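You operate a simulated robot arm through the tools that you are given. There is no shell and no other tool. Be economical: measure what you need, move in short steps, check, and stop when the job is done.

Carry out the task below with a simulated two-armed robot. There is one attempt and no reset: what you move stays moved.

JOB
Pick up the blue file marked "95" from the lower white wall shelf with one hand, pass it to the other hand and put it on the shelf under the big table.
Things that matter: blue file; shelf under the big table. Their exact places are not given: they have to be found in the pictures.

It is judged by the outcome, as a careful person would: the job done as asked, and still so three seconds after it is handed in. It fails if anything else is knocked over, pushed out of place, dropped, spilled or broken.

ROBOT AND FRAMES
Two 7-joint arms with two-finger parallel grippers on one trunk, on a base that drives. Base frame: it is fixed to the floor where the robot stands at the start and does not move with it; the origin is under the middle of the robot, x ahead of it, y to its left, z up. Lengths are in m, angles in rad, forces in N, time in s.
The left shoulder is at the start at [0.094, 0.171, 1.206], the right one opposite. With the tool pointing down near the work surface each hand reaches from about 0.1 to 0.86 m from the robot's upright axis, wherever it stands, measured 20 degrees to its own side. Places, roughly: shelf under the big table [-3.9, -1.5, 0.2]. Payload 4.4 kg a hand.
The TCP of each hand is the grasp point between the finger pads, 0.023 m short of the fingertips. In the tool frame z runs along the fingers and y along their closing line. Largest opening 0.094 m; finger width 0.038, thickness 0.01; the body of the gripper, 0.054 by 0.096 m, starts 0.039 m behind the TCP.
Orientation is that of the tool frame in the base frame, as a unit quaternion [w, x, y, z]. With the fingers straight down and closing along the base's y, the tool's x points along the base's -x, its y along +y and its z along -z.

CONTROLS
- The arms move only by the tool play_rows. It takes "left_series", "right_series" or both (then of equal length, played together; a hand with none holds still); each is a list of rows, each a list of 7 numbers: the shift along the base's x, y, z in cm, then the turn, a rotation vector about the base's x, y, z in degrees, then the opening, from 0 (shut) to 1 (fully open). In form: [[x, y, z, ax, ay, az, hand], ...]. A call has 1 to 20 rows; each row shifts and turns the commanded pose from where the row before left it. Rows are played at 5 a second. More than 0.05 m and 0.15 rad between two rows, or a gripper value outside its range, and nothing of the call is played. A pose out of reach is approached as far as the arm can. The call stops where the force on the tool passes 40 N (or 10 N more than at its start, if that is more) or the arm is blocked; 0.2 s more then pass. Each finger travels about 0.072 m/s and halts on what it meets, pressing with about 43 N; the grip force reading is that of the motor and also rises with nothing between the fingers. The clock runs only during rows and for 0.2 s after the last one: add rows that do not move to give the fingers time. The reply holds the time, the measured pose of the TCP, the force on the tool along the base axes, the opening and the grip force, in the units named above and with some noise, with the torque about the TCP (base axes, N m) and any sound that the robot's microphone picked up, and new pictures: "views" is both (left out), scene, wrist or none (wrist: the cameras of the hands that moved).
- Cameras (640 x 400 px; columns grow to the right, rows downward): "scene" is now at [0.1941, -0.0311, 1.4336]; the picture's right is [-0.38, -0.92, 0.00], its down [0.21, -0.09, -0.97] and it looks along [0.90, -0.37, 0.23] (base axes); focal length 230 px, centre (320, 200). "left" rides on the left gripper at [0.086, -0.016, -0.074] in its tool frame; the picture's right is [0.18, 0.98, 0.00], its down [-0.58, 0.11, -0.81] and it looks along [-0.79, 0.15, 0.59] (tool axes); focal length 243 px, centre (320, 200). "right" rides on the right gripper at [0.087, 0.016, -0.075] in its tool frame; the picture's right is [-0.18, 0.98, 0.00], its down [-0.58, -0.11, -0.81] and it looks along [-0.79, -0.15, 0.59] (tool axes); focal length 243 px, centre (320, 200).
- lift_body(by): slides the trunk up (or, below 0, down) by that many m; the arms and the scene camera ride with it, the base frame stays. It gives what a move gives, with no picture.
- roll_base(legs): drives the robot by 1 to 6 legs, each [ahead, left, turn to the left] in m, m and rad, along the robot's own axes; the way and the turn of a leg run together, so that a leg with both is an arc; at most 1.5 m and 3.142 rad a leg. The arms and the cameras ride along, it lands a little off, and it stops where it bumps. It gives what a move gives, and a new picture of the scene camera.
- aim_head(pan, tilt): turns the head with the scene camera to pan (to the left, within 1.396 rad either way) and tilt (down, from -0.506 to 1.204), counted from straight ahead of the robot. It gives what a move gives, and a new picture of the scene camera.
- locate(camera, pixels): for up to 12 pixels [column, row] of the newest picture of that camera ("zoom" is the newest enlarged one), the place [x, y, z] in the base frame of the surface seen there, good to about 0.002 m, but the place of the scene camera against the robot may be out by one fixed shift of up to 0.012 m in any direction. It takes no simulated time.
- close_up(camera, box): a new picture of the part [left, top, right, bottom] of that camera's present view, enlarged. It takes no simulated time.
- sign_off(): hands the job in; it is judged then, once.

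Work in short steps. Measure before you move; look again where a grasp or a placing could have gone wrong, and mend it. You have 80 turns and 260 pictures in all, those below and enlarged ones among them. Open the grippers and draw the arms clear of the work before you hand the job in, unless the task says otherwise; then end with one line.

The tools are called as name(argument=value, ...) on one line, values as JSON. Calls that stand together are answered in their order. play_rows: Moves the arms, as the interface text tells. Its arguments: {"type":"object","properties":{"left_series":{"type":"array"},"right_series":{"type":"array"},"views":{"type":"string","enum":["both","scene","wrist","none"]}},"required":[]} The other tools are called the same way: lift_body (by) slides the trunk up or down; roll_base (legs) drives the base; aim_head (pan, tilt) turns the head that bears the scene camera; locate (camera, pixels) gives the place of the surface under pixels of a picture; close_up (camera, box) takes an enlarged picture of a part of a camera's view; sign_off () hands the job in.

At the start:

```text
time_s: 0.0
left_position: [0.4539, 0.0708, 1.5229]
left_tool_rot: [0.001, 0.001, 1.0, 0.0]
left_wrist_force: [-0.2, 0.4, -0.1]
left_torque: [0.01, -0.02, -0.01]
left_width: 0.0939
left_grip_force: 0.0
right_position: [0.4313, -0.3229, 1.473]
right_tool_rot: [0.0, 0.002, 1.0, 0.0]
right_wrist_force: [0.6, 0.7, 0.4]
right_torque: [0.02, 0.0, -0.01]
right_width: 0.094
right_grip_force: 0.1
trunk travel left (down, up): [-0.218, 0.171]
robot x, y, heading: [0.0008, -0.0033, -0.004]
head pan, tilt: [-0.393, -0.23]
```

scene: 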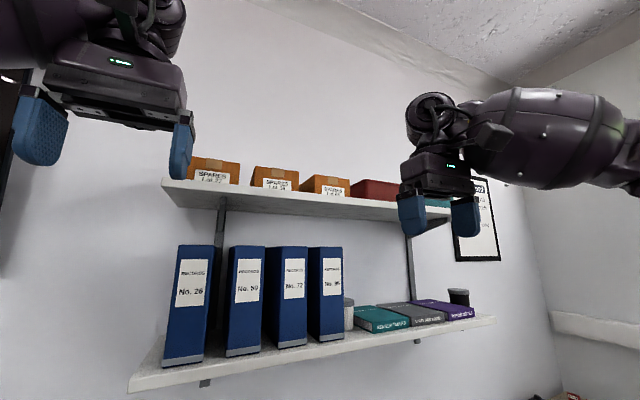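
right: 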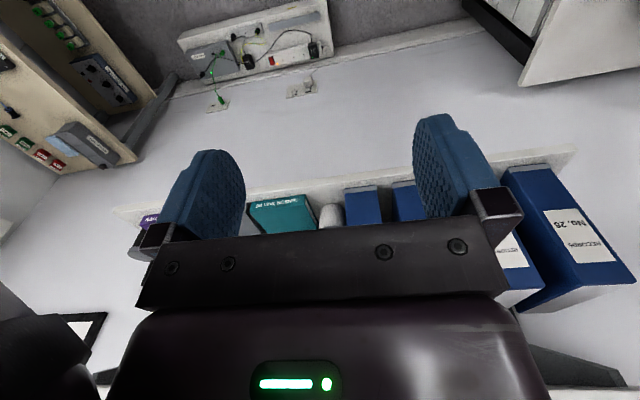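
left: 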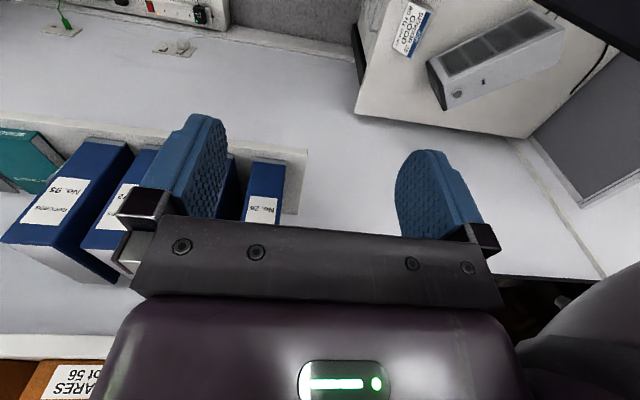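

The scene shows four blue files; the rightmost, around (325,290), seems to be "95". I enlarge it to check and to measure.

close_up(camera="scene", box=[220, 220, 380, 370])

locate(camera="scene", pixels=[[310, 250], [340, 250], [315, 338], [342, 334], [325, 300], [304, 270], [285, 300], [350, 345], [348, 320], [365, 190], [330, 207], [345, 250]])

```text
2.67 times, centred on (300, 295) of scene
```

zoom: 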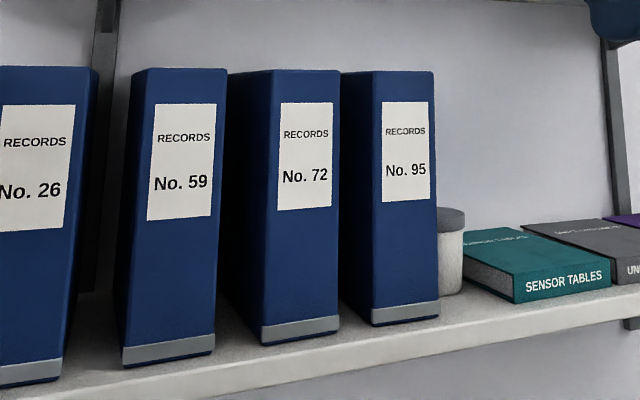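

```text
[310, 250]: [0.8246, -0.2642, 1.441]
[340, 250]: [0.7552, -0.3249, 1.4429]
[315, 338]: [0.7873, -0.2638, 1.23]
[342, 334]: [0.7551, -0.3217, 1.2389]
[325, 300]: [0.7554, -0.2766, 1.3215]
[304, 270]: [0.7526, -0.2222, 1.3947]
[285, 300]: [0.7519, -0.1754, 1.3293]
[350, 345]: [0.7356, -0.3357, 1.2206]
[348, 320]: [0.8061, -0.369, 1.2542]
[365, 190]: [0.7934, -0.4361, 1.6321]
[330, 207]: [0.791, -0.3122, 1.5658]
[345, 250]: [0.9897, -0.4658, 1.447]
```

File 95 is the rightmost, front face near x 0.755. I measure its edges, the neighbour and the jar in the zoom, then look around.

locate(camera="zoom", pixels=[[378, 200], [428, 180], [436, 310], [374, 318], [334, 150], [338, 320], [350, 76], [430, 76], [445, 260], [462, 280], [450, 212], [350, 200]])

aim_head(pan=-1.39, tilt=0.3)

aim_head(pan=1.39, tilt=0.3)

aim_head(pan=0.0, tilt=0.5)

```text
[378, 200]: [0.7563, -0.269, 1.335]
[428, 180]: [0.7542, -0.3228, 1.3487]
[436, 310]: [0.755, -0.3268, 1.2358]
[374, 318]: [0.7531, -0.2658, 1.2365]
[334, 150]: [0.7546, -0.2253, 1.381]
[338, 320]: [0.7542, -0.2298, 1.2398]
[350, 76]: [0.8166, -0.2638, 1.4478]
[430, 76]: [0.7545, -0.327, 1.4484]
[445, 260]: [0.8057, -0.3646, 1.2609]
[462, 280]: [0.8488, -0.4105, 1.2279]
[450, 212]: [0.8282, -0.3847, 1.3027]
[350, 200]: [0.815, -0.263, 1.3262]
```

```text
time_s: 1.3
left_position: [0.4547, 0.0719, 1.5242]
left_tool_rot: [0.001, 0.0, 1.0, 0.0]
left_wrist_force: [0.0, -0.7, -1.1]
left_torque: [0.03, 0.01, -0.02]
left_width: 0.094
left_grip_force: 0.1
right_position: [0.432, -0.3232, 1.4729]
right_tool_rot: [0.0, 0.001, 1.0, 0.001]
right_wrist_force: [-0.2, -0.1, -0.7]
right_torque: [-0.01, 0.04, -0.01]
right_width: 0.094
right_grip_force: 0.0
trunk travel left (down, up): [-0.218, 0.171]
robot x, y, heading: [0.0044, -0.0043, -0.001]
head pan, tilt: [-1.389, 0.3]
```

scene: 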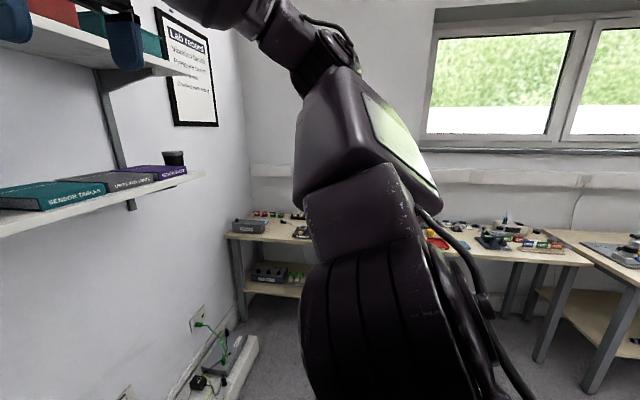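

```text
time_s: 3.7
left_position: [0.454, 0.0706, 1.5239]
left_tool_rot: [0.0, 0.0, 1.0, -0.001]
left_wrist_force: [0.3, -0.2, -0.2]
left_torque: [-0.02, 0.0, 0.0]
left_width: 0.094
left_grip_force: 0.1
right_position: [0.4324, -0.3228, 1.4728]
right_tool_rot: [0.0, 0.0, 1.0, 0.001]
right_wrist_force: [-0.6, -1.1, -0.9]
right_torque: [0.01, -0.01, -0.01]
right_width: 0.0941
right_grip_force: 0.0
trunk travel left (down, up): [-0.218, 0.171]
robot x, y, heading: [0.0007, 0.0007, -0.005]
head pan, tilt: [1.389, 0.3]
```

scene: 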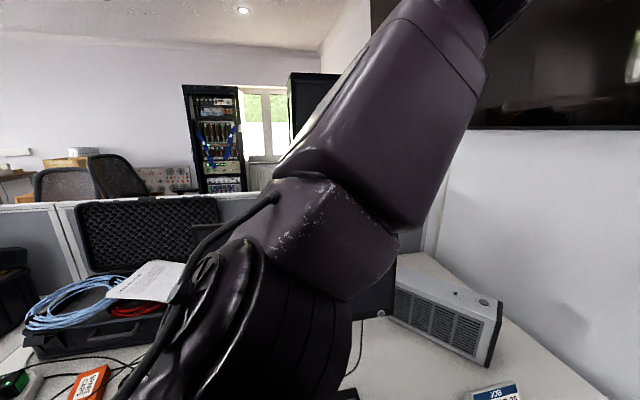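

```text
time_s: 5.2
left_position: [0.454, 0.0703, 1.525]
left_tool_rot: [0.0, -0.001, 1.0, 0.0]
left_wrist_force: [-0.2, 0.6, 0.0]
left_torque: [0.02, -0.01, -0.01]
left_width: 0.0941
left_grip_force: 0.1
right_position: [0.432, -0.3239, 1.4739]
right_tool_rot: [0.0, 0.002, 1.0, 0.001]
right_wrist_force: [-0.1, 0.7, 0.3]
right_torque: [0.01, -0.01, -0.01]
right_width: 0.094
right_grip_force: 0.1
trunk travel left (down, up): [-0.218, 0.171]
robot x, y, heading: [0.0019, 0.0027, 0.0]
head pan, tilt: [0.0, 0.499]
```

scene: 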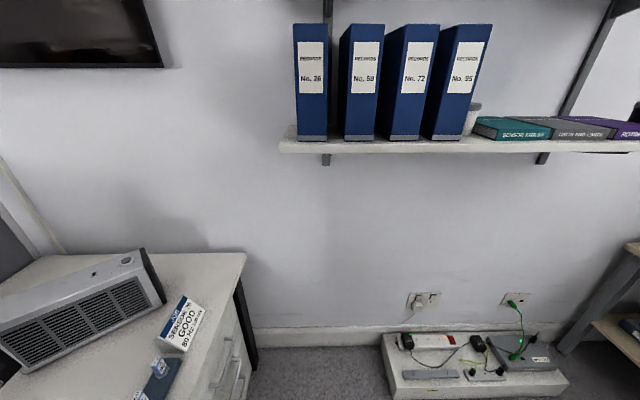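

File 95 spans y −0.265 to −0.327, z 1.215–1.455, with about 38 mm to its left neighbour; the jar top (z≈1.30) is below my grip height. I turn the right hand horizontal to a standoff in front of the spine.

play_rows(right_series=[[2, 0.25, -1, 0, -8.2, 0, 1], [2, 0.25, -1, 0, -8.2, 0, 1], [2, 0.25, -1, 0, -8.2, 0, 1], [2, 0.25, -1, 0, -8.2, 0, 1], [2, 0.25, -1, 0, -8.2, 0, 1], [2, 0.25, -1, 0, -8.2, 0, 1], [2, 0.25, -1, 0, -8.2, 0, 1], [2, 0.25, -1, 0, -8.2, 0, 1], [2, 0.25, -1, 0, -8.2, 0, 1], [2, 0.25, -1, 0, -8.2, 0, 1], [2, 0.25, -1, 0, -8, 0, 1], [0, 0, 0, 0, 0, 0, 1]])

```text
time_s: 7.8
left_position: [0.4534, 0.0716, 1.5248]
left_tool_rot: [0.001, 0.0, 1.0, -0.001]
left_wrist_force: [0.2, -0.5, -0.1]
left_torque: [0.0, -0.01, 0.0]
left_width: 0.094
left_grip_force: 0.0
right_position: [0.6516, -0.2951, 1.3645]
right_tool_rot: [0.708, 0.0, 0.706, 0.001]
right_wrist_force: [0.5, -0.4, 0.2]
right_torque: [-0.01, 0.02, 0.02]
right_width: 0.0942
right_grip_force: 0.1
trunk travel left (down, up): [-0.218, 0.171]
robot x, y, heading: [-0.0015, 0.0004, 0.003]
head pan, tilt: [0.0, 0.499]
```

scene: 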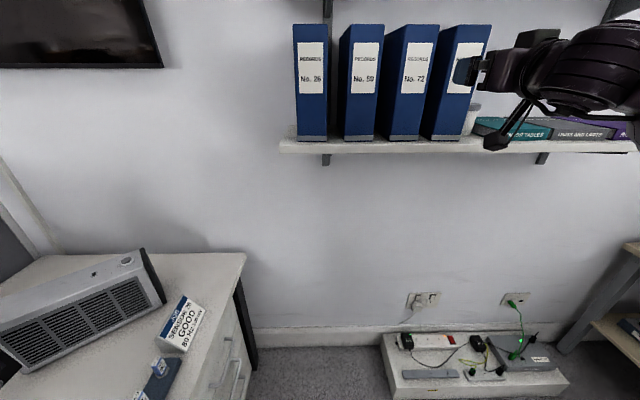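
right: 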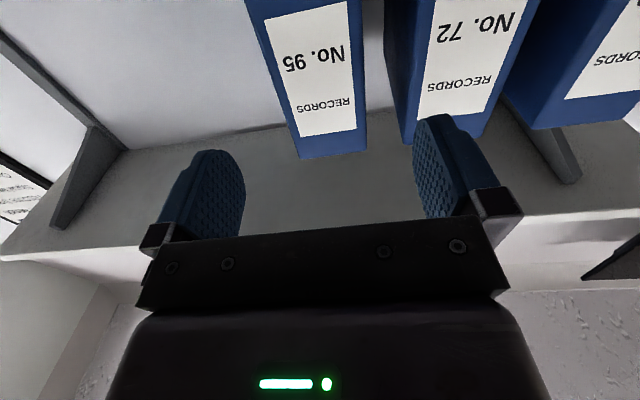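

The wrist view shows the spine of No. 95 between columns 250 and 365. I measure it with the accurate wrist camera.

locate(camera="right", pixels=[[300, 156], [363, 148], [275, 80], [364, 80], [406, 135], [258, 30], [363, 30], [330, 155], [393, 60], [190, 165], [440, 130]])

```text
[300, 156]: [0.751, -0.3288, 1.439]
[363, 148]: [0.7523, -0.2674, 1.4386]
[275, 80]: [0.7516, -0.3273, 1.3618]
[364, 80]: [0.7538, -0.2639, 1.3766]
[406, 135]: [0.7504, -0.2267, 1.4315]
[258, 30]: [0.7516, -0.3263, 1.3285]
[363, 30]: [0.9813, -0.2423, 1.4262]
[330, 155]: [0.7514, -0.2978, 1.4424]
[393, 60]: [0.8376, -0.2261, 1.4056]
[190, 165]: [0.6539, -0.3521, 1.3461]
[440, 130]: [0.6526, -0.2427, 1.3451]
```

Spine at x 0.7515, centre y −0.297; hand is well lined up. I advance 13 cm (also 2 cm lower), stopping with the palm just short of the spine.

play_rows(right_series=[[2.5, -0.1, -0.8, 0, 0, 0, 1], [2.5, -0.1, -0.8, 0, 0, 0, 1], [2.5, 0, 0, 0, 0, 0, 1], [2.5, 0, 0, 0, 0, 0, 1], [2, 0, 0, 0, 0, 0, 1], [1.2, 0, 0, 0, 0, 0, 1], [0, 0, 0, 0, 0, 0, 1]])

```text
time_s: 9.4
left_position: [0.4531, 0.0701, 1.5251]
left_tool_rot: [0.0, 0.0, 1.0, 0.001]
left_wrist_force: [0.2, -0.4, 0.1]
left_torque: [-0.01, 0.02, 0.01]
left_width: 0.0941
left_grip_force: 0.0
right_position: [0.7846, -0.2967, 1.3479]
right_tool_rot: [0.707, 0.0, 0.707, 0.001]
right_wrist_force: [-0.5, 0.4, -0.1]
right_torque: [-0.01, -0.01, 0.01]
right_width: 0.094
right_grip_force: 0.0
trunk travel left (down, up): [-0.218, 0.171]
robot x, y, heading: [-0.0019, 0.0013, -0.001]
head pan, tilt: [0.0, 0.499]
```

scene: 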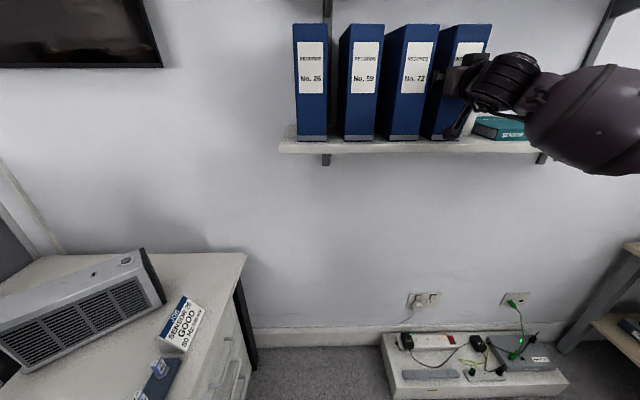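
right: 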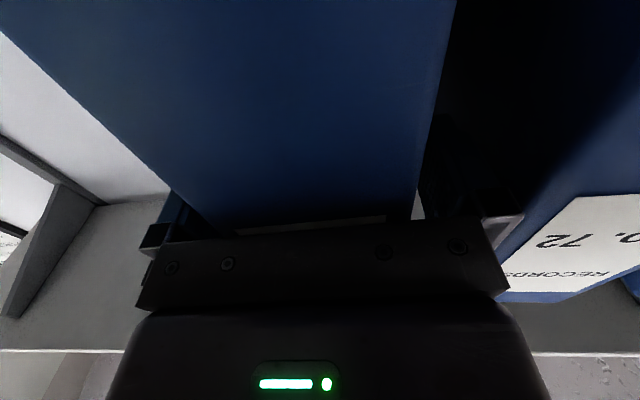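

The fingers straddle the file with no contact force. I close the hand and then lift slightly.

play_rows(right_series=[[0, 0, 0, 0, 0, 0, 0], [0, 0, 0, 0, 0, 0, 0], [0, 0, 0, 0, 0, 0, 0], [0, 0, 0, 0, 0, 0, 0], [0, 0, 0.5, 0, 0, 0, 0], [0, 0, 0.5, 0, 0, 0, 0], [0, 0, 0.5, 0, 0, 0, 0], [0, 0, 0.5, 0, 0, 0, 0], [0, 0, 0, 0, 0, 0, 0]])

```text
time_s: 11.4
left_position: [0.4545, 0.0717, 1.5234]
left_tool_rot: [0.0, 0.0, 1.0, 0.0]
left_wrist_force: [-0.4, -0.7, 0.8]
left_torque: [0.01, 0.02, -0.02]
left_width: 0.0943
left_grip_force: 0.2
right_position: [0.7851, -0.2984, 1.3671]
right_tool_rot: [0.707, 0.0, 0.707, 0.001]
right_wrist_force: [-0.2, 0.6, -6.0]
right_torque: [-0.03, 0.37, -0.01]
right_width: 0.0682
right_grip_force: 43.0
trunk travel left (down, up): [-0.218, 0.171]
robot x, y, heading: [0.0004, -0.0006, -0.003]
head pan, tilt: [0.0, 0.499]
```

scene: 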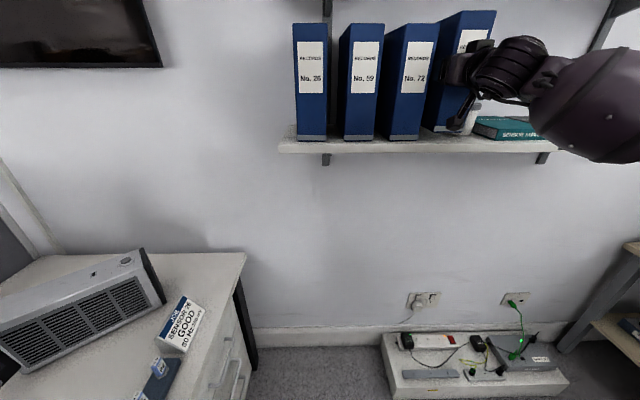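
right: 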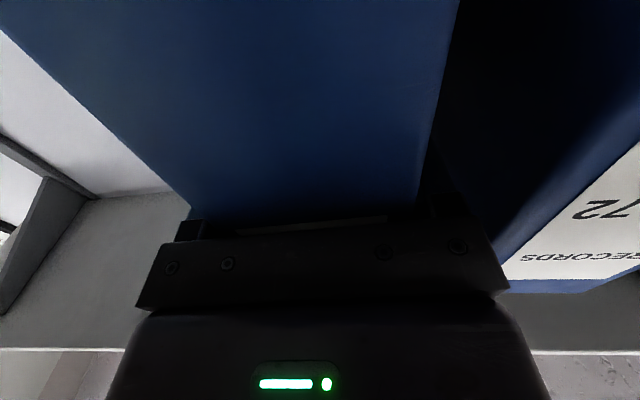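

The file lifted 2 cm cleanly (about 6 N, no droop). I pull it straight out 25 cm.

play_rows(right_series=[[-1, 0, 0.3, 0, 0, 0, 0], [-2, 0, 0.2, 0, 0, 0, 0], [-2, 0, 0, 0, 0, 0, 0], [-2, 0, 0, 0, 0, 0, 0], [-2, 0, 0, 0, 0, 0, 0], [-2, 0, 0, 0, 0, 0, 0], [-2, 0, 0, 0, 0, 0, 0], [-2, 0, 0, 0, 0, 0, 0], [-2, 0, 0, 0, 0, 0, 0], [-2, 0, 0, 0, 0, 0, 0], [-2, 0, 0, 0, 0, 0, 0], [-2, 0, 0, 0, 0, 0, 0], [-2, 0, 0, 0, 0, 0, 0], [0, 0, 0, 0, 0, 0, 0]], views="scene")

aim_head(pan=-0.4, tilt=0.2)

```text
time_s: 14.4
left_position: [0.456, 0.0707, 1.525]
left_tool_rot: [-0.001, -0.002, 1.0, 0.0]
left_wrist_force: [-0.2, -1.3, -0.6]
left_torque: [-0.03, 0.03, -0.03]
left_width: 0.0938
left_grip_force: 0.1
right_position: [0.5355, -0.2968, 1.3698]
right_tool_rot: [0.707, 0.0, 0.708, 0.001]
right_wrist_force: [0.5, -0.1, -6.0]
right_torque: [0.03, 0.36, -0.01]
right_width: 0.068
right_grip_force: 43.5
trunk travel left (down, up): [-0.218, 0.171]
robot x, y, heading: [-0.0036, -0.0006, 0.005]
head pan, tilt: [0.0, 0.499]
```

scene: 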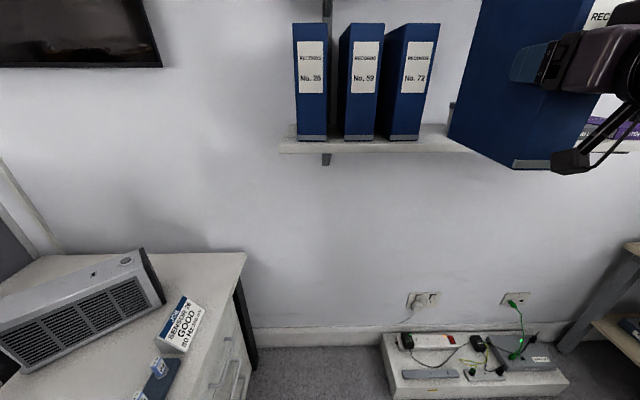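

```text
time_s: 15.3
left_position: [0.454, 0.0702, 1.5242]
left_tool_rot: [0.0, 0.0, 1.0, 0.0]
left_wrist_force: [0.0, 0.2, 0.5]
left_torque: [-0.01, 0.0, 0.0]
left_width: 0.0938
left_grip_force: 0.0
right_position: [0.5341, -0.2979, 1.372]
right_tool_rot: [0.707, -0.001, 0.707, 0.001]
right_wrist_force: [0.4, 1.1, -5.2]
right_torque: [-0.01, 0.37, 0.01]
right_width: 0.068
right_grip_force: 42.7
trunk travel left (down, up): [-0.218, 0.171]
robot x, y, heading: [-0.0032, 0.0018, -0.002]
head pan, tilt: [-0.4, 0.201]
```

scene: 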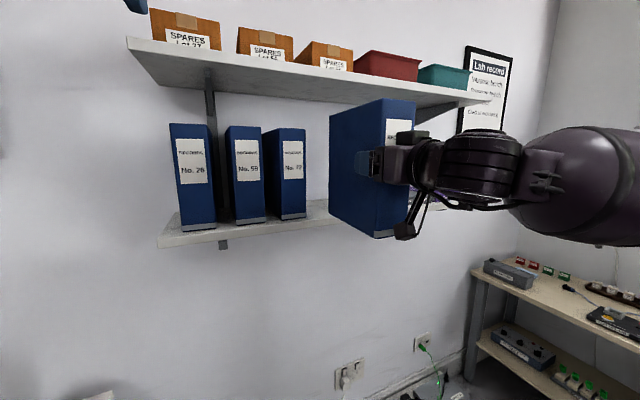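

File is free of the shelf, the others untouched. I back up 0.4 m to get turning room and look to each side.

roll_base(legs=[[-0.4, 0, 0]])

aim_head(pan=-1.39, tilt=0.5)

locate(camera="scene", pixels=[[100, 300], [300, 380], [450, 350], [550, 350], [600, 200], [500, 250], [620, 300], [400, 300]])

aim_head(pan=1.39, tilt=0.5)

locate(camera="scene", pixels=[[50, 390], [20, 300], [100, 300], [200, 350], [100, 200], [500, 300], [600, 380], [10, 200]])

```text
time_s: 17.1
left_position: [0.1971, 0.0704, 1.526]
left_tool_rot: [0.001, -0.001, 1.0, 0.0]
left_wrist_force: [-1.5, 0.3, 1.3]
left_torque: [0.04, -0.1, 0.0]
left_width: 0.094
left_grip_force: 0.1
right_position: [0.2778, -0.2968, 1.3715]
right_tool_rot: [0.707, 0.0, 0.708, 0.002]
right_wrist_force: [-1.6, -0.8, -4.6]
right_torque: [0.03, 0.41, -0.01]
right_width: 0.0678
right_grip_force: 42.9
trunk travel left (down, up): [-0.218, 0.171]
robot x, y, heading: [-0.2532, -0.0029, 0.0]
head pan, tilt: [-0.4, 0.201]
stopped in leg 1: the robot was blocked; the commanded pose is now the measured one
```

scene: 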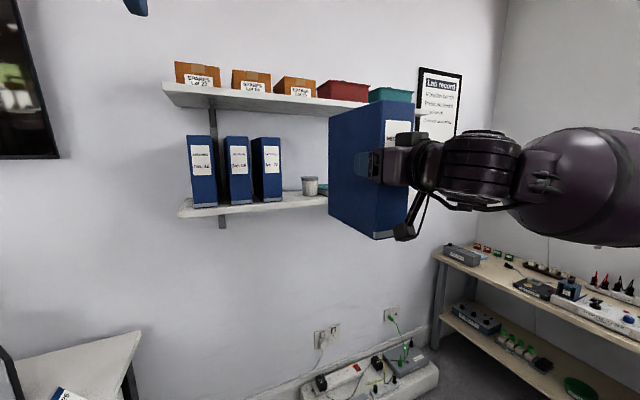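

```text
time_s: 18.4
left_position: [0.2048, 0.0698, 1.5224]
left_tool_rot: [-0.003, -0.002, 1.0, 0.001]
left_wrist_force: [-0.8, -0.6, 0.3]
left_torque: [0.01, 0.02, 0.0]
left_width: 0.0941
left_grip_force: 0.0
right_position: [0.2838, -0.2967, 1.3682]
right_tool_rot: [0.705, 0.001, 0.709, 0.001]
right_wrist_force: [0.0, -0.5, -6.0]
right_torque: [0.03, 0.33, -0.02]
right_width: 0.0679
right_grip_force: 42.7
trunk travel left (down, up): [-0.218, 0.171]
robot x, y, heading: [-0.2509, 0.0009, 0.001]
head pan, tilt: [-1.389, 0.499]
```

scene: 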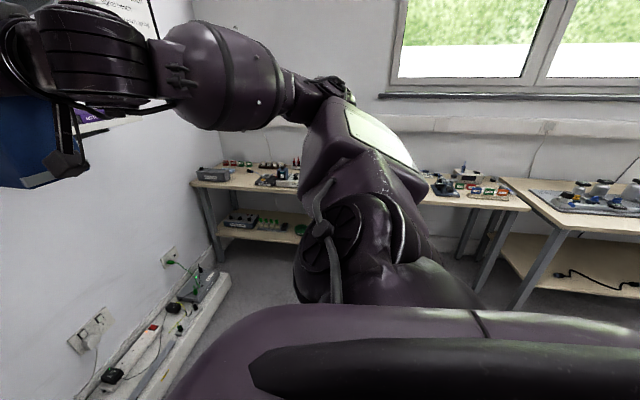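

```text
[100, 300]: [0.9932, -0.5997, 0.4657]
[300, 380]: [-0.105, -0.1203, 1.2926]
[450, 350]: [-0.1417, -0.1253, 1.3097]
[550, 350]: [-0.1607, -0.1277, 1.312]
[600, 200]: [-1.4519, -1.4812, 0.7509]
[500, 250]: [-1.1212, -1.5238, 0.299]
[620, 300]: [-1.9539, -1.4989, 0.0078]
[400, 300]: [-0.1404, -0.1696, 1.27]
```

```text
time_s: 20.8
left_position: [0.2046, 0.0697, 1.5215]
left_tool_rot: [-0.002, -0.003, 1.0, 0.001]
left_wrist_force: [0.1, -0.4, 0.4]
left_torque: [-0.01, -0.02, 0.0]
left_width: 0.094
left_grip_force: 0.0
right_position: [0.285, -0.2978, 1.3685]
right_tool_rot: [0.705, 0.001, 0.709, 0.001]
right_wrist_force: [0.1, -0.9, -6.6]
right_torque: [-0.02, 0.35, -0.03]
right_width: 0.068
right_grip_force: 43.9
trunk travel left (down, up): [-0.218, 0.171]
robot x, y, heading: [-0.2488, -0.0044, -0.002]
head pan, tilt: [1.389, 0.499]
```

scene: 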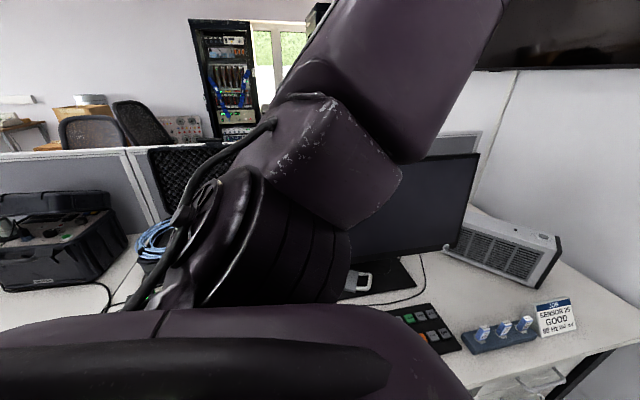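

```text
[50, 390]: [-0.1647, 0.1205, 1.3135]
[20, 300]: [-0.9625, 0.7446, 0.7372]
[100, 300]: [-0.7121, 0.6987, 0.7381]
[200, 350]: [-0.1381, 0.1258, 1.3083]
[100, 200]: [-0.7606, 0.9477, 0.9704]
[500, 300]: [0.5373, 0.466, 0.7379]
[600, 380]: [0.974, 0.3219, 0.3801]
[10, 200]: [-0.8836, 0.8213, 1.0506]
```

The base bumped something behind me at x −0.25. I move a bit forward, then sideways right into the open floor, and turn right to see what's behind.

roll_base(legs=[[0.1, 0, 0], [0, -0.35, 0], [0, 0, -1.0]])

aim_head(pan=-1.39, tilt=0.5)

```text
time_s: 27.9
left_position: [0.1411, -0.71, 1.5221]
left_tool_rot: [-0.001, 0.491, 0.871, 0.002]
left_wrist_force: [-0.4, -0.3, -0.1]
left_torque: [0.03, 0.01, 0.0]
left_width: 0.094
left_grip_force: 0.1
right_position: [-0.1329, -0.9677, 1.3692]
right_tool_rot: [0.614, 0.351, 0.617, -0.347]
right_wrist_force: [0.3, -0.8, -6.6]
right_torque: [0.31, 0.21, 0.0]
right_width: 0.0677
right_grip_force: 43.1
trunk travel left (down, up): [-0.218, 0.171]
robot x, y, heading: [-0.1547, -0.3559, -1.028]
head pan, tilt: [1.389, 0.499]
```

scene: 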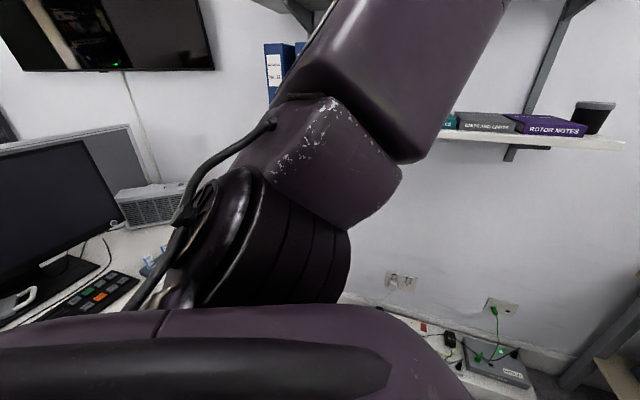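

```text
time_s: 30.3
left_position: [0.1416, -0.7088, 1.5227]
left_tool_rot: [-0.002, 0.491, 0.871, 0.002]
left_wrist_force: [0.0, -0.5, 0.4]
left_torque: [-0.01, 0.01, 0.0]
left_width: 0.0939
left_grip_force: 0.1
right_position: [-0.1338, -0.9663, 1.3675]
right_tool_rot: [0.614, 0.35, 0.617, -0.345]
right_wrist_force: [0.0, 0.2, -6.0]
right_torque: [0.37, 0.2, 0.04]
right_width: 0.0677
right_grip_force: 42.8
trunk travel left (down, up): [-0.218, 0.171]
robot x, y, heading: [-0.154, -0.3579, -1.032]
head pan, tilt: [-1.389, 0.499]
```

scene: 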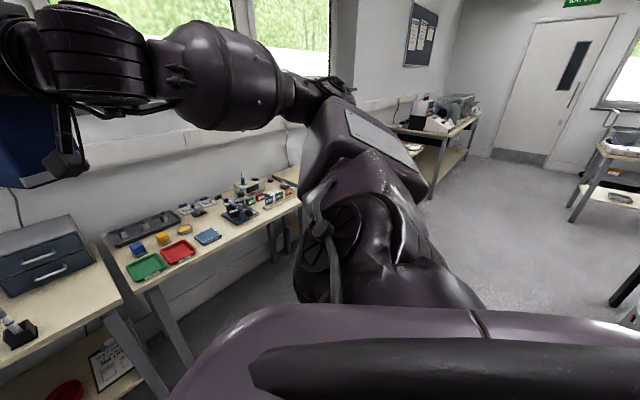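

Open floor to the rear right. I turn another 1.4 rad to face down the room.

roll_base(legs=[[0, 0, -1.4]])

aim_head(pan=-0.5, tilt=0.4)

aim_head(pan=0.1, tilt=0.35)

```text
time_s: 34.1
left_position: [-0.4496, -0.7087, 1.5217]
left_tool_rot: [0.0, 0.936, 0.353, 0.002]
left_wrist_force: [-0.7, -0.3, 0.3]
left_torque: [-0.01, -0.01, 0.0]
left_width: 0.0939
left_grip_force: 0.0
right_position: [-0.7518, -0.484, 1.3682]
right_tool_rot: [0.249, 0.663, 0.249, -0.66]
right_wrist_force: [0.2, -0.5, -6.4]
right_torque: [0.26, -0.32, 0.01]
right_width: 0.0677
right_grip_force: 43.1
trunk travel left (down, up): [-0.218, 0.171]
robot x, y, heading: [-0.1551, -0.3536, -2.422]
head pan, tilt: [-1.389, 0.499]
```

scene: 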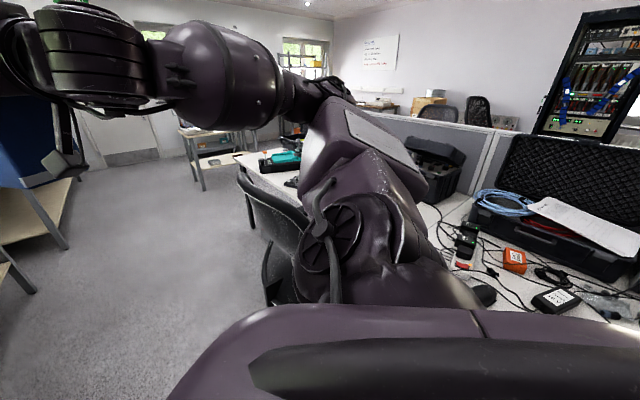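

```text
time_s: 35.3
left_position: [-0.4496, -0.7094, 1.5219]
left_tool_rot: [0.0, 0.936, 0.353, 0.002]
left_wrist_force: [-1.1, -0.5, -0.1]
left_torque: [-0.02, 0.0, 0.0]
left_width: 0.0939
left_grip_force: 0.0
right_position: [-0.7526, -0.4845, 1.3686]
right_tool_rot: [0.25, 0.664, 0.249, -0.659]
right_wrist_force: [-0.4, 0.1, -5.5]
right_torque: [0.25, -0.27, -0.01]
right_width: 0.0679
right_grip_force: 42.5
trunk travel left (down, up): [-0.218, 0.171]
robot x, y, heading: [-0.1582, -0.3491, -2.423]
head pan, tilt: [-0.499, 0.4]
```

scene: 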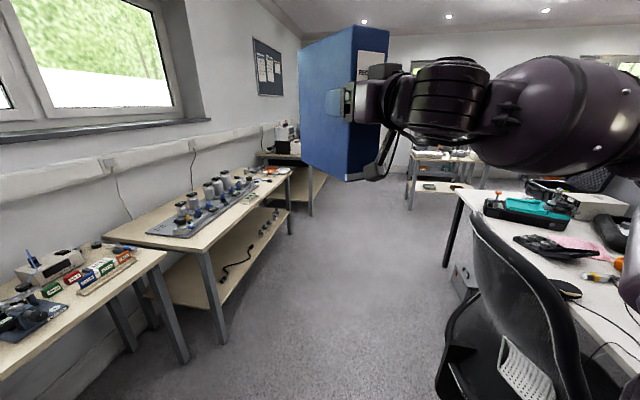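

```text
time_s: 36.3
left_position: [-0.4505, -0.7091, 1.5228]
left_tool_rot: [0.0, 0.935, 0.353, 0.002]
left_wrist_force: [0.6, 0.2, 0.2]
left_torque: [-0.01, -0.02, -0.04]
left_width: 0.0941
left_grip_force: 0.0
right_position: [-0.7523, -0.4836, 1.368]
right_tool_rot: [0.25, 0.664, 0.25, -0.659]
right_wrist_force: [0.0, -1.0, -7.4]
right_torque: [0.23, -0.26, -0.01]
right_width: 0.0679
right_grip_force: 43.2
trunk travel left (down, up): [-0.218, 0.171]
robot x, y, heading: [-0.1519, -0.3517, -2.424]
head pan, tilt: [0.099, 0.351]
```

scene: 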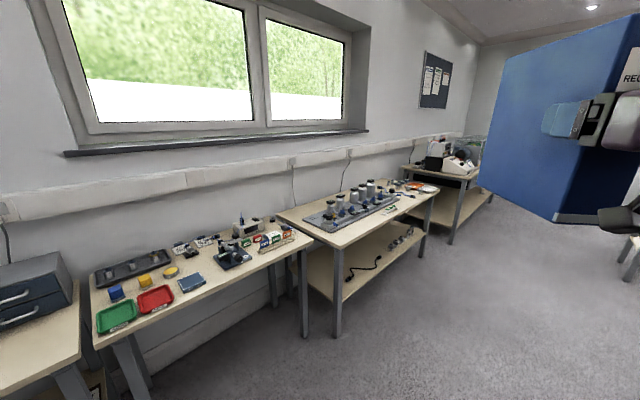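

The far table past the long bench must be the big one. I measure bench edges, the chair and the far table.

locate(camera="scene", pixels=[[339, 334], [305, 335], [451, 240], [425, 230], [470, 178], [465, 210], [485, 195], [435, 188], [280, 207], [410, 165]])

aim_head(pan=-0.5, tilt=0.4)

locate(camera="scene", pixels=[[480, 230], [443, 390], [460, 350], [462, 195], [445, 265], [410, 207], [310, 213], [290, 233], [296, 157], [328, 185], [300, 195]])

```text
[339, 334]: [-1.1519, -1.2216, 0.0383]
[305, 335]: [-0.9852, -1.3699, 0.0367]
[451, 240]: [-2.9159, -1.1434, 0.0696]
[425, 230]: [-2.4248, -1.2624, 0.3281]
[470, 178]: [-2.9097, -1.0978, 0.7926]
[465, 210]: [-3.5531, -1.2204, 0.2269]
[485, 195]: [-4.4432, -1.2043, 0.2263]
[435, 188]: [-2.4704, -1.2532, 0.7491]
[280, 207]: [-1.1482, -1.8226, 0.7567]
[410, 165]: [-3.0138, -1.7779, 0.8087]
```

```text
time_s: 37.3
left_position: [-0.4502, -0.709, 1.5225]
left_tool_rot: [0.0, 0.935, 0.354, 0.004]
left_wrist_force: [0.3, -0.2, -0.4]
left_torque: [-0.02, 0.0, 0.0]
left_width: 0.0942
left_grip_force: 0.1
right_position: [-0.7522, -0.4856, 1.3682]
right_tool_rot: [0.249, 0.665, 0.249, -0.659]
right_wrist_force: [0.3, -1.4, -5.9]
right_torque: [0.27, -0.3, 0.0]
right_width: 0.068
right_grip_force: 43.2
trunk travel left (down, up): [-0.218, 0.171]
robot x, y, heading: [-0.1523, -0.3562, -2.423]
head pan, tilt: [-0.499, 0.4]
```

scene: 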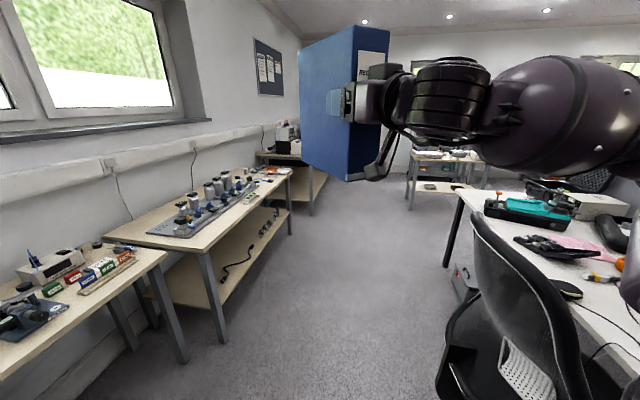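

```text
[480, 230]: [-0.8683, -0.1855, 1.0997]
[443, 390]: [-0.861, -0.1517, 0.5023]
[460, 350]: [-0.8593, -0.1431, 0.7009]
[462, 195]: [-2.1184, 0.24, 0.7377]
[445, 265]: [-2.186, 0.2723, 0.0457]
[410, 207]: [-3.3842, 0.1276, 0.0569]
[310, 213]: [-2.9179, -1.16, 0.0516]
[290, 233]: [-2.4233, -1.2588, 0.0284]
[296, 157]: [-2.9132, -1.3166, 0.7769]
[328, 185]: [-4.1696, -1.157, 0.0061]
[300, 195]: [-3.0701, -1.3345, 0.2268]
```

Big table: near front leg at (−2.92,−1.14), shelf z≈0.226, top ≈0.79. The aisle between bench (y −1.22) and chair (y −0.18) is centred around y −0.72; I move there and turn to face along −x.

roll_base(legs=[[0.24, 0.27, 0], [0, 0, -0.72]])

aim_head(pan=0.0, tilt=0.4)

```text
time_s: 42.2
left_position: [-0.6089, -0.7835, 1.5218]
left_tool_rot: [0.001, 1.0, 0.002, 0.003]
left_wrist_force: [0.4, -0.6, -0.6]
left_torque: [-0.01, 0.03, 0.0]
left_width: 0.094
left_grip_force: 0.1
right_position: [-0.6885, -0.4159, 1.3671]
right_tool_rot: [0.002, 0.71, 0.0, -0.705]
right_wrist_force: [0.0, -0.3, -6.9]
right_torque: [0.03, -0.39, -0.03]
right_width: 0.068
right_grip_force: 43.2
trunk travel left (down, up): [-0.218, 0.171]
robot x, y, heading: [-0.1556, -0.7103, -3.138]
head pan, tilt: [-0.499, 0.4]
```

scene: 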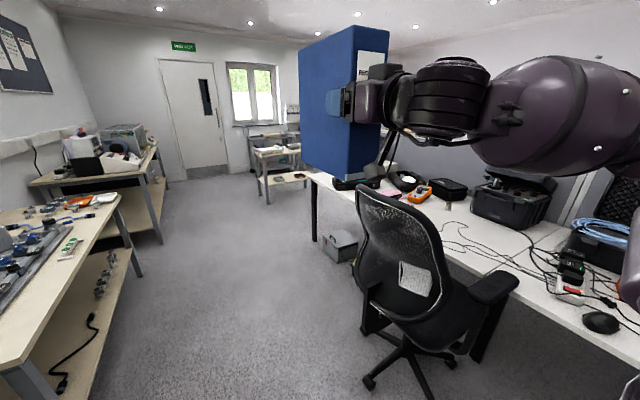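

```text
time_s: 43.1
left_position: [-0.61, -0.7856, 1.5218]
left_tool_rot: [0.001, 1.0, 0.003, 0.003]
left_wrist_force: [0.6, 0.8, 1.3]
left_torque: [0.01, 0.04, 0.03]
left_width: 0.094
left_grip_force: 0.0
right_position: [-0.6882, -0.4158, 1.3684]
right_tool_rot: [0.003, 0.71, 0.001, -0.704]
right_wrist_force: [0.1, 0.4, -6.8]
right_torque: [0.01, -0.38, 0.01]
right_width: 0.0678
right_grip_force: 43.7
trunk travel left (down, up): [-0.218, 0.171]
robot x, y, heading: [-0.1526, -0.7095, -3.142]
head pan, tilt: [0.0, 0.4]
```

scene: 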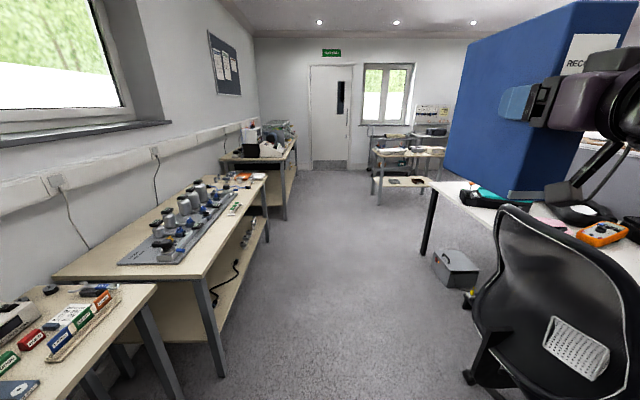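

The aisle looks clear. I measure the chair caster and the box on the floor before driving.

locate(camera="scene", pixels=[[467, 376], [470, 300], [436, 265], [215, 370], [245, 243], [280, 210], [500, 215], [424, 250], [382, 200]])

```text
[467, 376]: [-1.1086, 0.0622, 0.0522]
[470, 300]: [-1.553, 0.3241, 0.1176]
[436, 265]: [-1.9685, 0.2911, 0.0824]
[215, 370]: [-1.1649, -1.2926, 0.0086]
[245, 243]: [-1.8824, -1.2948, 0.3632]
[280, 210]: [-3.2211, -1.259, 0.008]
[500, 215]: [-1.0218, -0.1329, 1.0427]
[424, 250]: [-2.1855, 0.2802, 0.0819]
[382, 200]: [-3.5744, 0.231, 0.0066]
```

Aisle clear from y −1.2 to about 0. I drive 2.5 m ahead, then turn the head to the left toward the table.

roll_base(legs=[[1.5, 0, 0], [1.0, -0.1, 0]])

aim_head(pan=0.7, tilt=0.5)

```text
time_s: 55.3
left_position: [-3.0995, -0.6943, 1.5213]
left_tool_rot: [0.0, 1.0, 0.003, 0.002]
left_wrist_force: [0.2, 0.8, 0.2]
left_torque: [-0.01, 0.0, 0.01]
left_width: 0.0938
left_grip_force: 0.1
right_position: [-3.1781, -0.3258, 1.3689]
right_tool_rot: [0.002, 0.71, 0.0, -0.705]
right_wrist_force: [-0.4, -0.2, -5.8]
right_torque: [-0.01, -0.37, 0.0]
right_width: 0.0679
right_grip_force: 43.5
trunk travel left (down, up): [-0.218, 0.171]
robot x, y, heading: [-2.6427, -0.6241, -3.145]
head pan, tilt: [0.0, 0.4]
```

scene: 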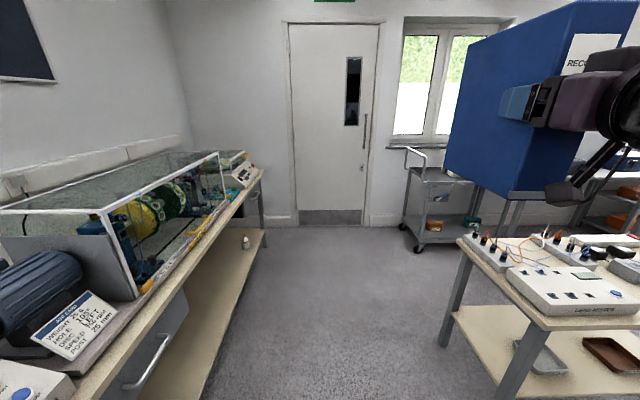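

```text
time_s: 56.4
left_position: [-3.0986, -0.694, 1.5207]
left_tool_rot: [0.001, 1.0, 0.002, 0.002]
left_wrist_force: [-0.1, -0.5, 0.7]
left_torque: [-0.01, 0.01, -0.03]
left_width: 0.0941
left_grip_force: 0.1
right_position: [-3.1784, -0.3257, 1.3682]
right_tool_rot: [0.002, 0.709, 0.0, -0.705]
right_wrist_force: [-0.7, 0.7, -5.9]
right_torque: [0.0, -0.34, 0.0]
right_width: 0.068
right_grip_force: 43.2
trunk travel left (down, up): [-0.218, 0.171]
robot x, y, heading: [-2.6423, -0.6213, -3.144]
head pan, tilt: [0.7, 0.499]
```

scene: 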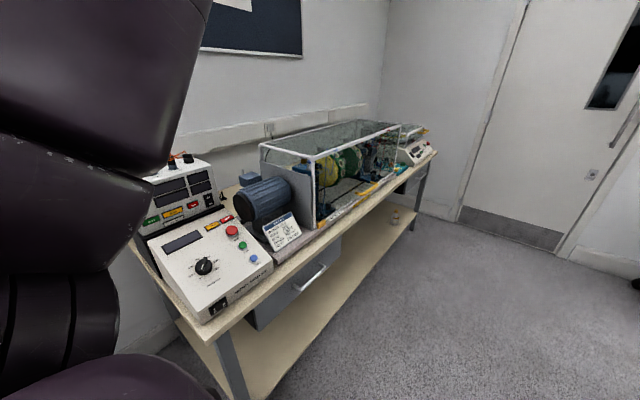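

The big table runs from x −2.9 to about −4.9, with a drawer unit under its near part and a small jar far on the shelf. I measure these.

locate(camera="scene", pixels=[[330, 262], [342, 240], [395, 217], [300, 340], [360, 260], [408, 222], [410, 185], [345, 280], [265, 320], [240, 320], [385, 195], [420, 200]])

aim_head(pan=0.15, tilt=0.5)

locate(camera="scene", pixels=[[500, 390], [440, 330], [410, 245], [420, 200], [540, 380], [465, 250]])

```text
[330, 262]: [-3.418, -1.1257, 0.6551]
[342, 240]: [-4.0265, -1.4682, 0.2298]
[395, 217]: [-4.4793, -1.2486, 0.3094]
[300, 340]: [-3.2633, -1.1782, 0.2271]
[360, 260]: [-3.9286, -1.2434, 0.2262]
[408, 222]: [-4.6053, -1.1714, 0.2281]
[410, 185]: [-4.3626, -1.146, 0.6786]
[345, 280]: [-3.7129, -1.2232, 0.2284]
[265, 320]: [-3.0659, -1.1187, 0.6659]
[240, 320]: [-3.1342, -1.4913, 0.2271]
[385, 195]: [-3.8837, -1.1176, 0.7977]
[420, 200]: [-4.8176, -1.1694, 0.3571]
```

```text
time_s: 57.4
left_position: [-3.0983, -0.6951, 1.5217]
left_tool_rot: [0.0, 1.0, 0.003, 0.003]
left_wrist_force: [-0.7, 0.3, 0.3]
left_torque: [0.02, -0.02, 0.01]
left_width: 0.0939
left_grip_force: 0.1
right_position: [-3.1777, -0.3268, 1.368]
right_tool_rot: [0.002, 0.71, 0.0, -0.704]
right_wrist_force: [0.0, -0.6, -6.2]
right_torque: [0.03, -0.38, -0.01]
right_width: 0.0678
right_grip_force: 43.0
trunk travel left (down, up): [-0.218, 0.171]
robot x, y, heading: [-2.6415, -0.6232, -3.144]
head pan, tilt: [0.15, 0.499]
```

scene: 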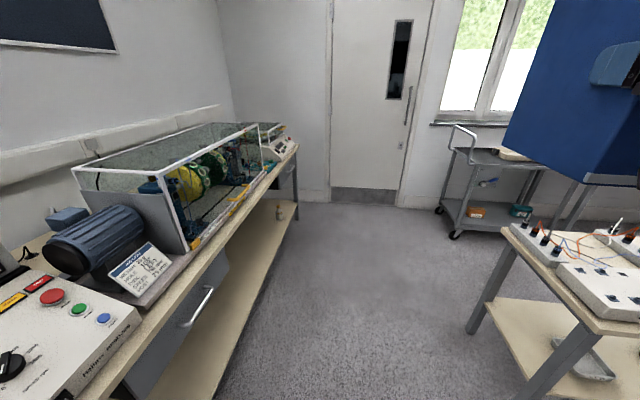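

```text
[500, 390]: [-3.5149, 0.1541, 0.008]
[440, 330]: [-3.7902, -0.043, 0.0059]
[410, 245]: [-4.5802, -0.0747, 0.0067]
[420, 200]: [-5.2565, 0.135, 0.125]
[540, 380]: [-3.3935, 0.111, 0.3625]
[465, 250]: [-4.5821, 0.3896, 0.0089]
```

Free shelf lies around x −3.75…−4.35 (z 0.228, front edge y≈−1.16). I drive to x≈−4.0, y≈−0.45 and turn left to face the table.

roll_base(legs=[[1.35, -0.17, 0], [0, 0, 1.571]])

aim_head(pan=0.0, tilt=0.8)

```text
time_s: 68.0
left_position: [-3.9089, -0.9054, 1.5217]
left_tool_rot: [-0.002, 0.705, 0.709, 0.001]
left_wrist_force: [1.2, -0.4, 0.2]
left_torque: [0.03, -0.02, 0.03]
left_width: 0.094
left_grip_force: 0.0
right_position: [-4.2763, -0.9845, 1.3679]
right_tool_rot: [0.501, 0.501, 0.503, -0.496]
right_wrist_force: [-0.4, -0.4, -6.0]
right_torque: [0.38, 0.03, 0.02]
right_width: 0.068
right_grip_force: 43.0
trunk travel left (down, up): [-0.218, 0.171]
robot x, y, heading: [-3.9781, -0.4513, -1.575]
head pan, tilt: [0.15, 0.499]
```

scene: 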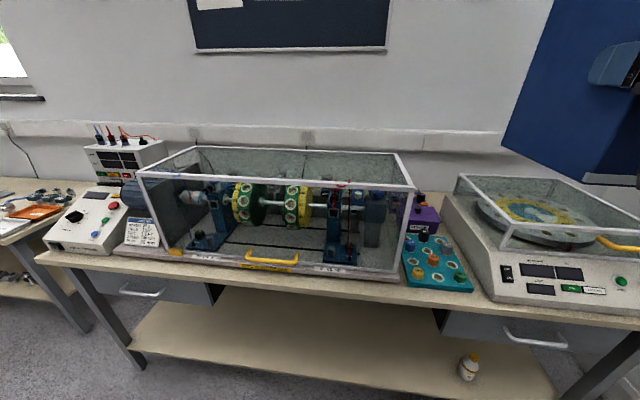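

```text
time_s: 68.8
left_position: [-3.9085, -0.9061, 1.5222]
left_tool_rot: [-0.001, 0.705, 0.709, 0.002]
left_wrist_force: [0.7, 0.2, 0.3]
left_torque: [0.0, -0.04, 0.0]
left_width: 0.0939
left_grip_force: 0.0
right_position: [-4.2757, -0.9845, 1.3678]
right_tool_rot: [0.5, 0.501, 0.503, -0.496]
right_wrist_force: [0.3, 0.3, -5.2]
right_torque: [0.4, -0.01, -0.02]
right_width: 0.068
right_grip_force: 43.0
trunk travel left (down, up): [-0.218, 0.171]
robot x, y, heading: [-3.9809, -0.4484, -1.566]
head pan, tilt: [0.0, 0.799]
```

scene: 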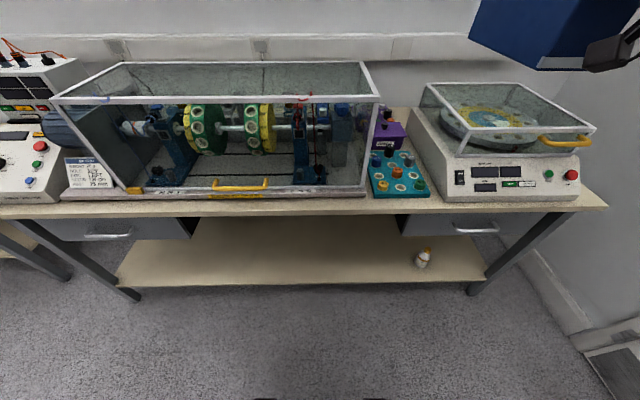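

Facing the table; the shelf between the drawer units is free apart from a bottle at right. For the handover I want the left hand gripping the top-spine corner at 45° with its camera on the upper side, so I try rolling the left hand by 180° while measuring the shelf bay.

locate(camera="scene", pixels=[[195, 235], [405, 233], [300, 283], [300, 230], [423, 262], [300, 213], [115, 230], [250, 62], [370, 65], [450, 85], [220, 282], [380, 282]])

play_rows(left_series=[[1, 0, 0, 0, 0, 8.5, 1], [1, 0, 0, 0, 0, 8.5, 1], [1, 0, 0, 0, 0, 8.5, 1], [1, 0, 0, 0, 0, 8.5, 1], [1, 0, 0, 0, 0, 8.5, 1], [0, 0, 0, 0, 0, 8.5, 1], [0, 0, 0, 0, 0, 8.5, 1], [0, 0, 0, 0, 0, 8.5, 1], [0, 0, 0, 0, 0, 8.5, 1], [0, 0, 0, 0, 0, 8.5, 1], [0, 0, 0, 0, 0, 8.5, 1], [0, 0, 0, 0, 0, 8.5, 1], [0, 0, 0, 0, 0, 8.5, 1], [0, 0, 0, 0, 0, 8.5, 1], [0, 0, 0, 0, 0, 8.5, 1], [0, 0, 0, 0, 0, 8.5, 1], [0, 0, 0, 0, 0, 8.5, 1], [0, 0, 0, 0, 0, 8.5, 1], [0, 0, 0, 0, 0, 8.5, 1], [0, 0, 0, 0, 0, 8.5, 1]])

```text
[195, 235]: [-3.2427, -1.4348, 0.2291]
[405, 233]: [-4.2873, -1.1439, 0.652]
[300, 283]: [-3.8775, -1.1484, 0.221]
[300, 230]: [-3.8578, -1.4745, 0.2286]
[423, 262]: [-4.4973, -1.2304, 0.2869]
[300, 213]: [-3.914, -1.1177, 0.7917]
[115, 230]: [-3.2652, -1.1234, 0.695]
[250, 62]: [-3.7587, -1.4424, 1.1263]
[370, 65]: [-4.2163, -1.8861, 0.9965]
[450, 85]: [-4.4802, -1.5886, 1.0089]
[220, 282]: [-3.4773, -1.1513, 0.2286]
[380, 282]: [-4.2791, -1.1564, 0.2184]
```

```text
time_s: 73.0
left_position: [-3.8577, -0.9043, 1.5212]
left_tool_rot: [-0.002, -0.646, 0.763, -0.001]
left_wrist_force: [0.9, -0.6, -0.3]
left_torque: [0.0, 0.03, 0.01]
left_width: 0.0938
left_grip_force: 0.0
right_position: [-4.2756, -0.9845, 1.3673]
right_tool_rot: [0.5, 0.502, 0.502, -0.496]
right_wrist_force: [0.0, -0.3, -6.7]
right_torque: [0.37, -0.01, 0.0]
right_width: 0.068
right_grip_force: 42.8
trunk travel left (down, up): [-0.218, 0.171]
robot x, y, heading: [-3.9811, -0.4475, -1.572]
head pan, tilt: [0.0, 0.799]
```

scene: 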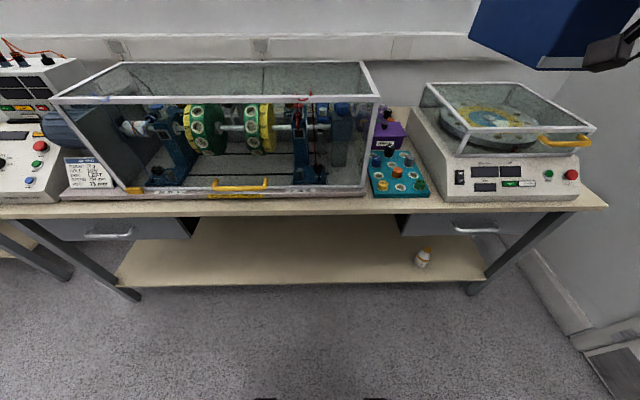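
left: 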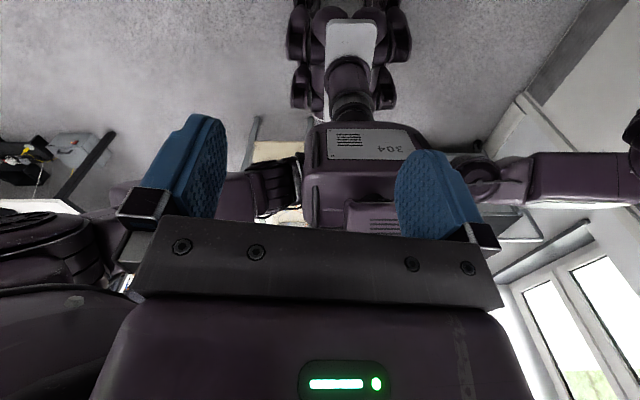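

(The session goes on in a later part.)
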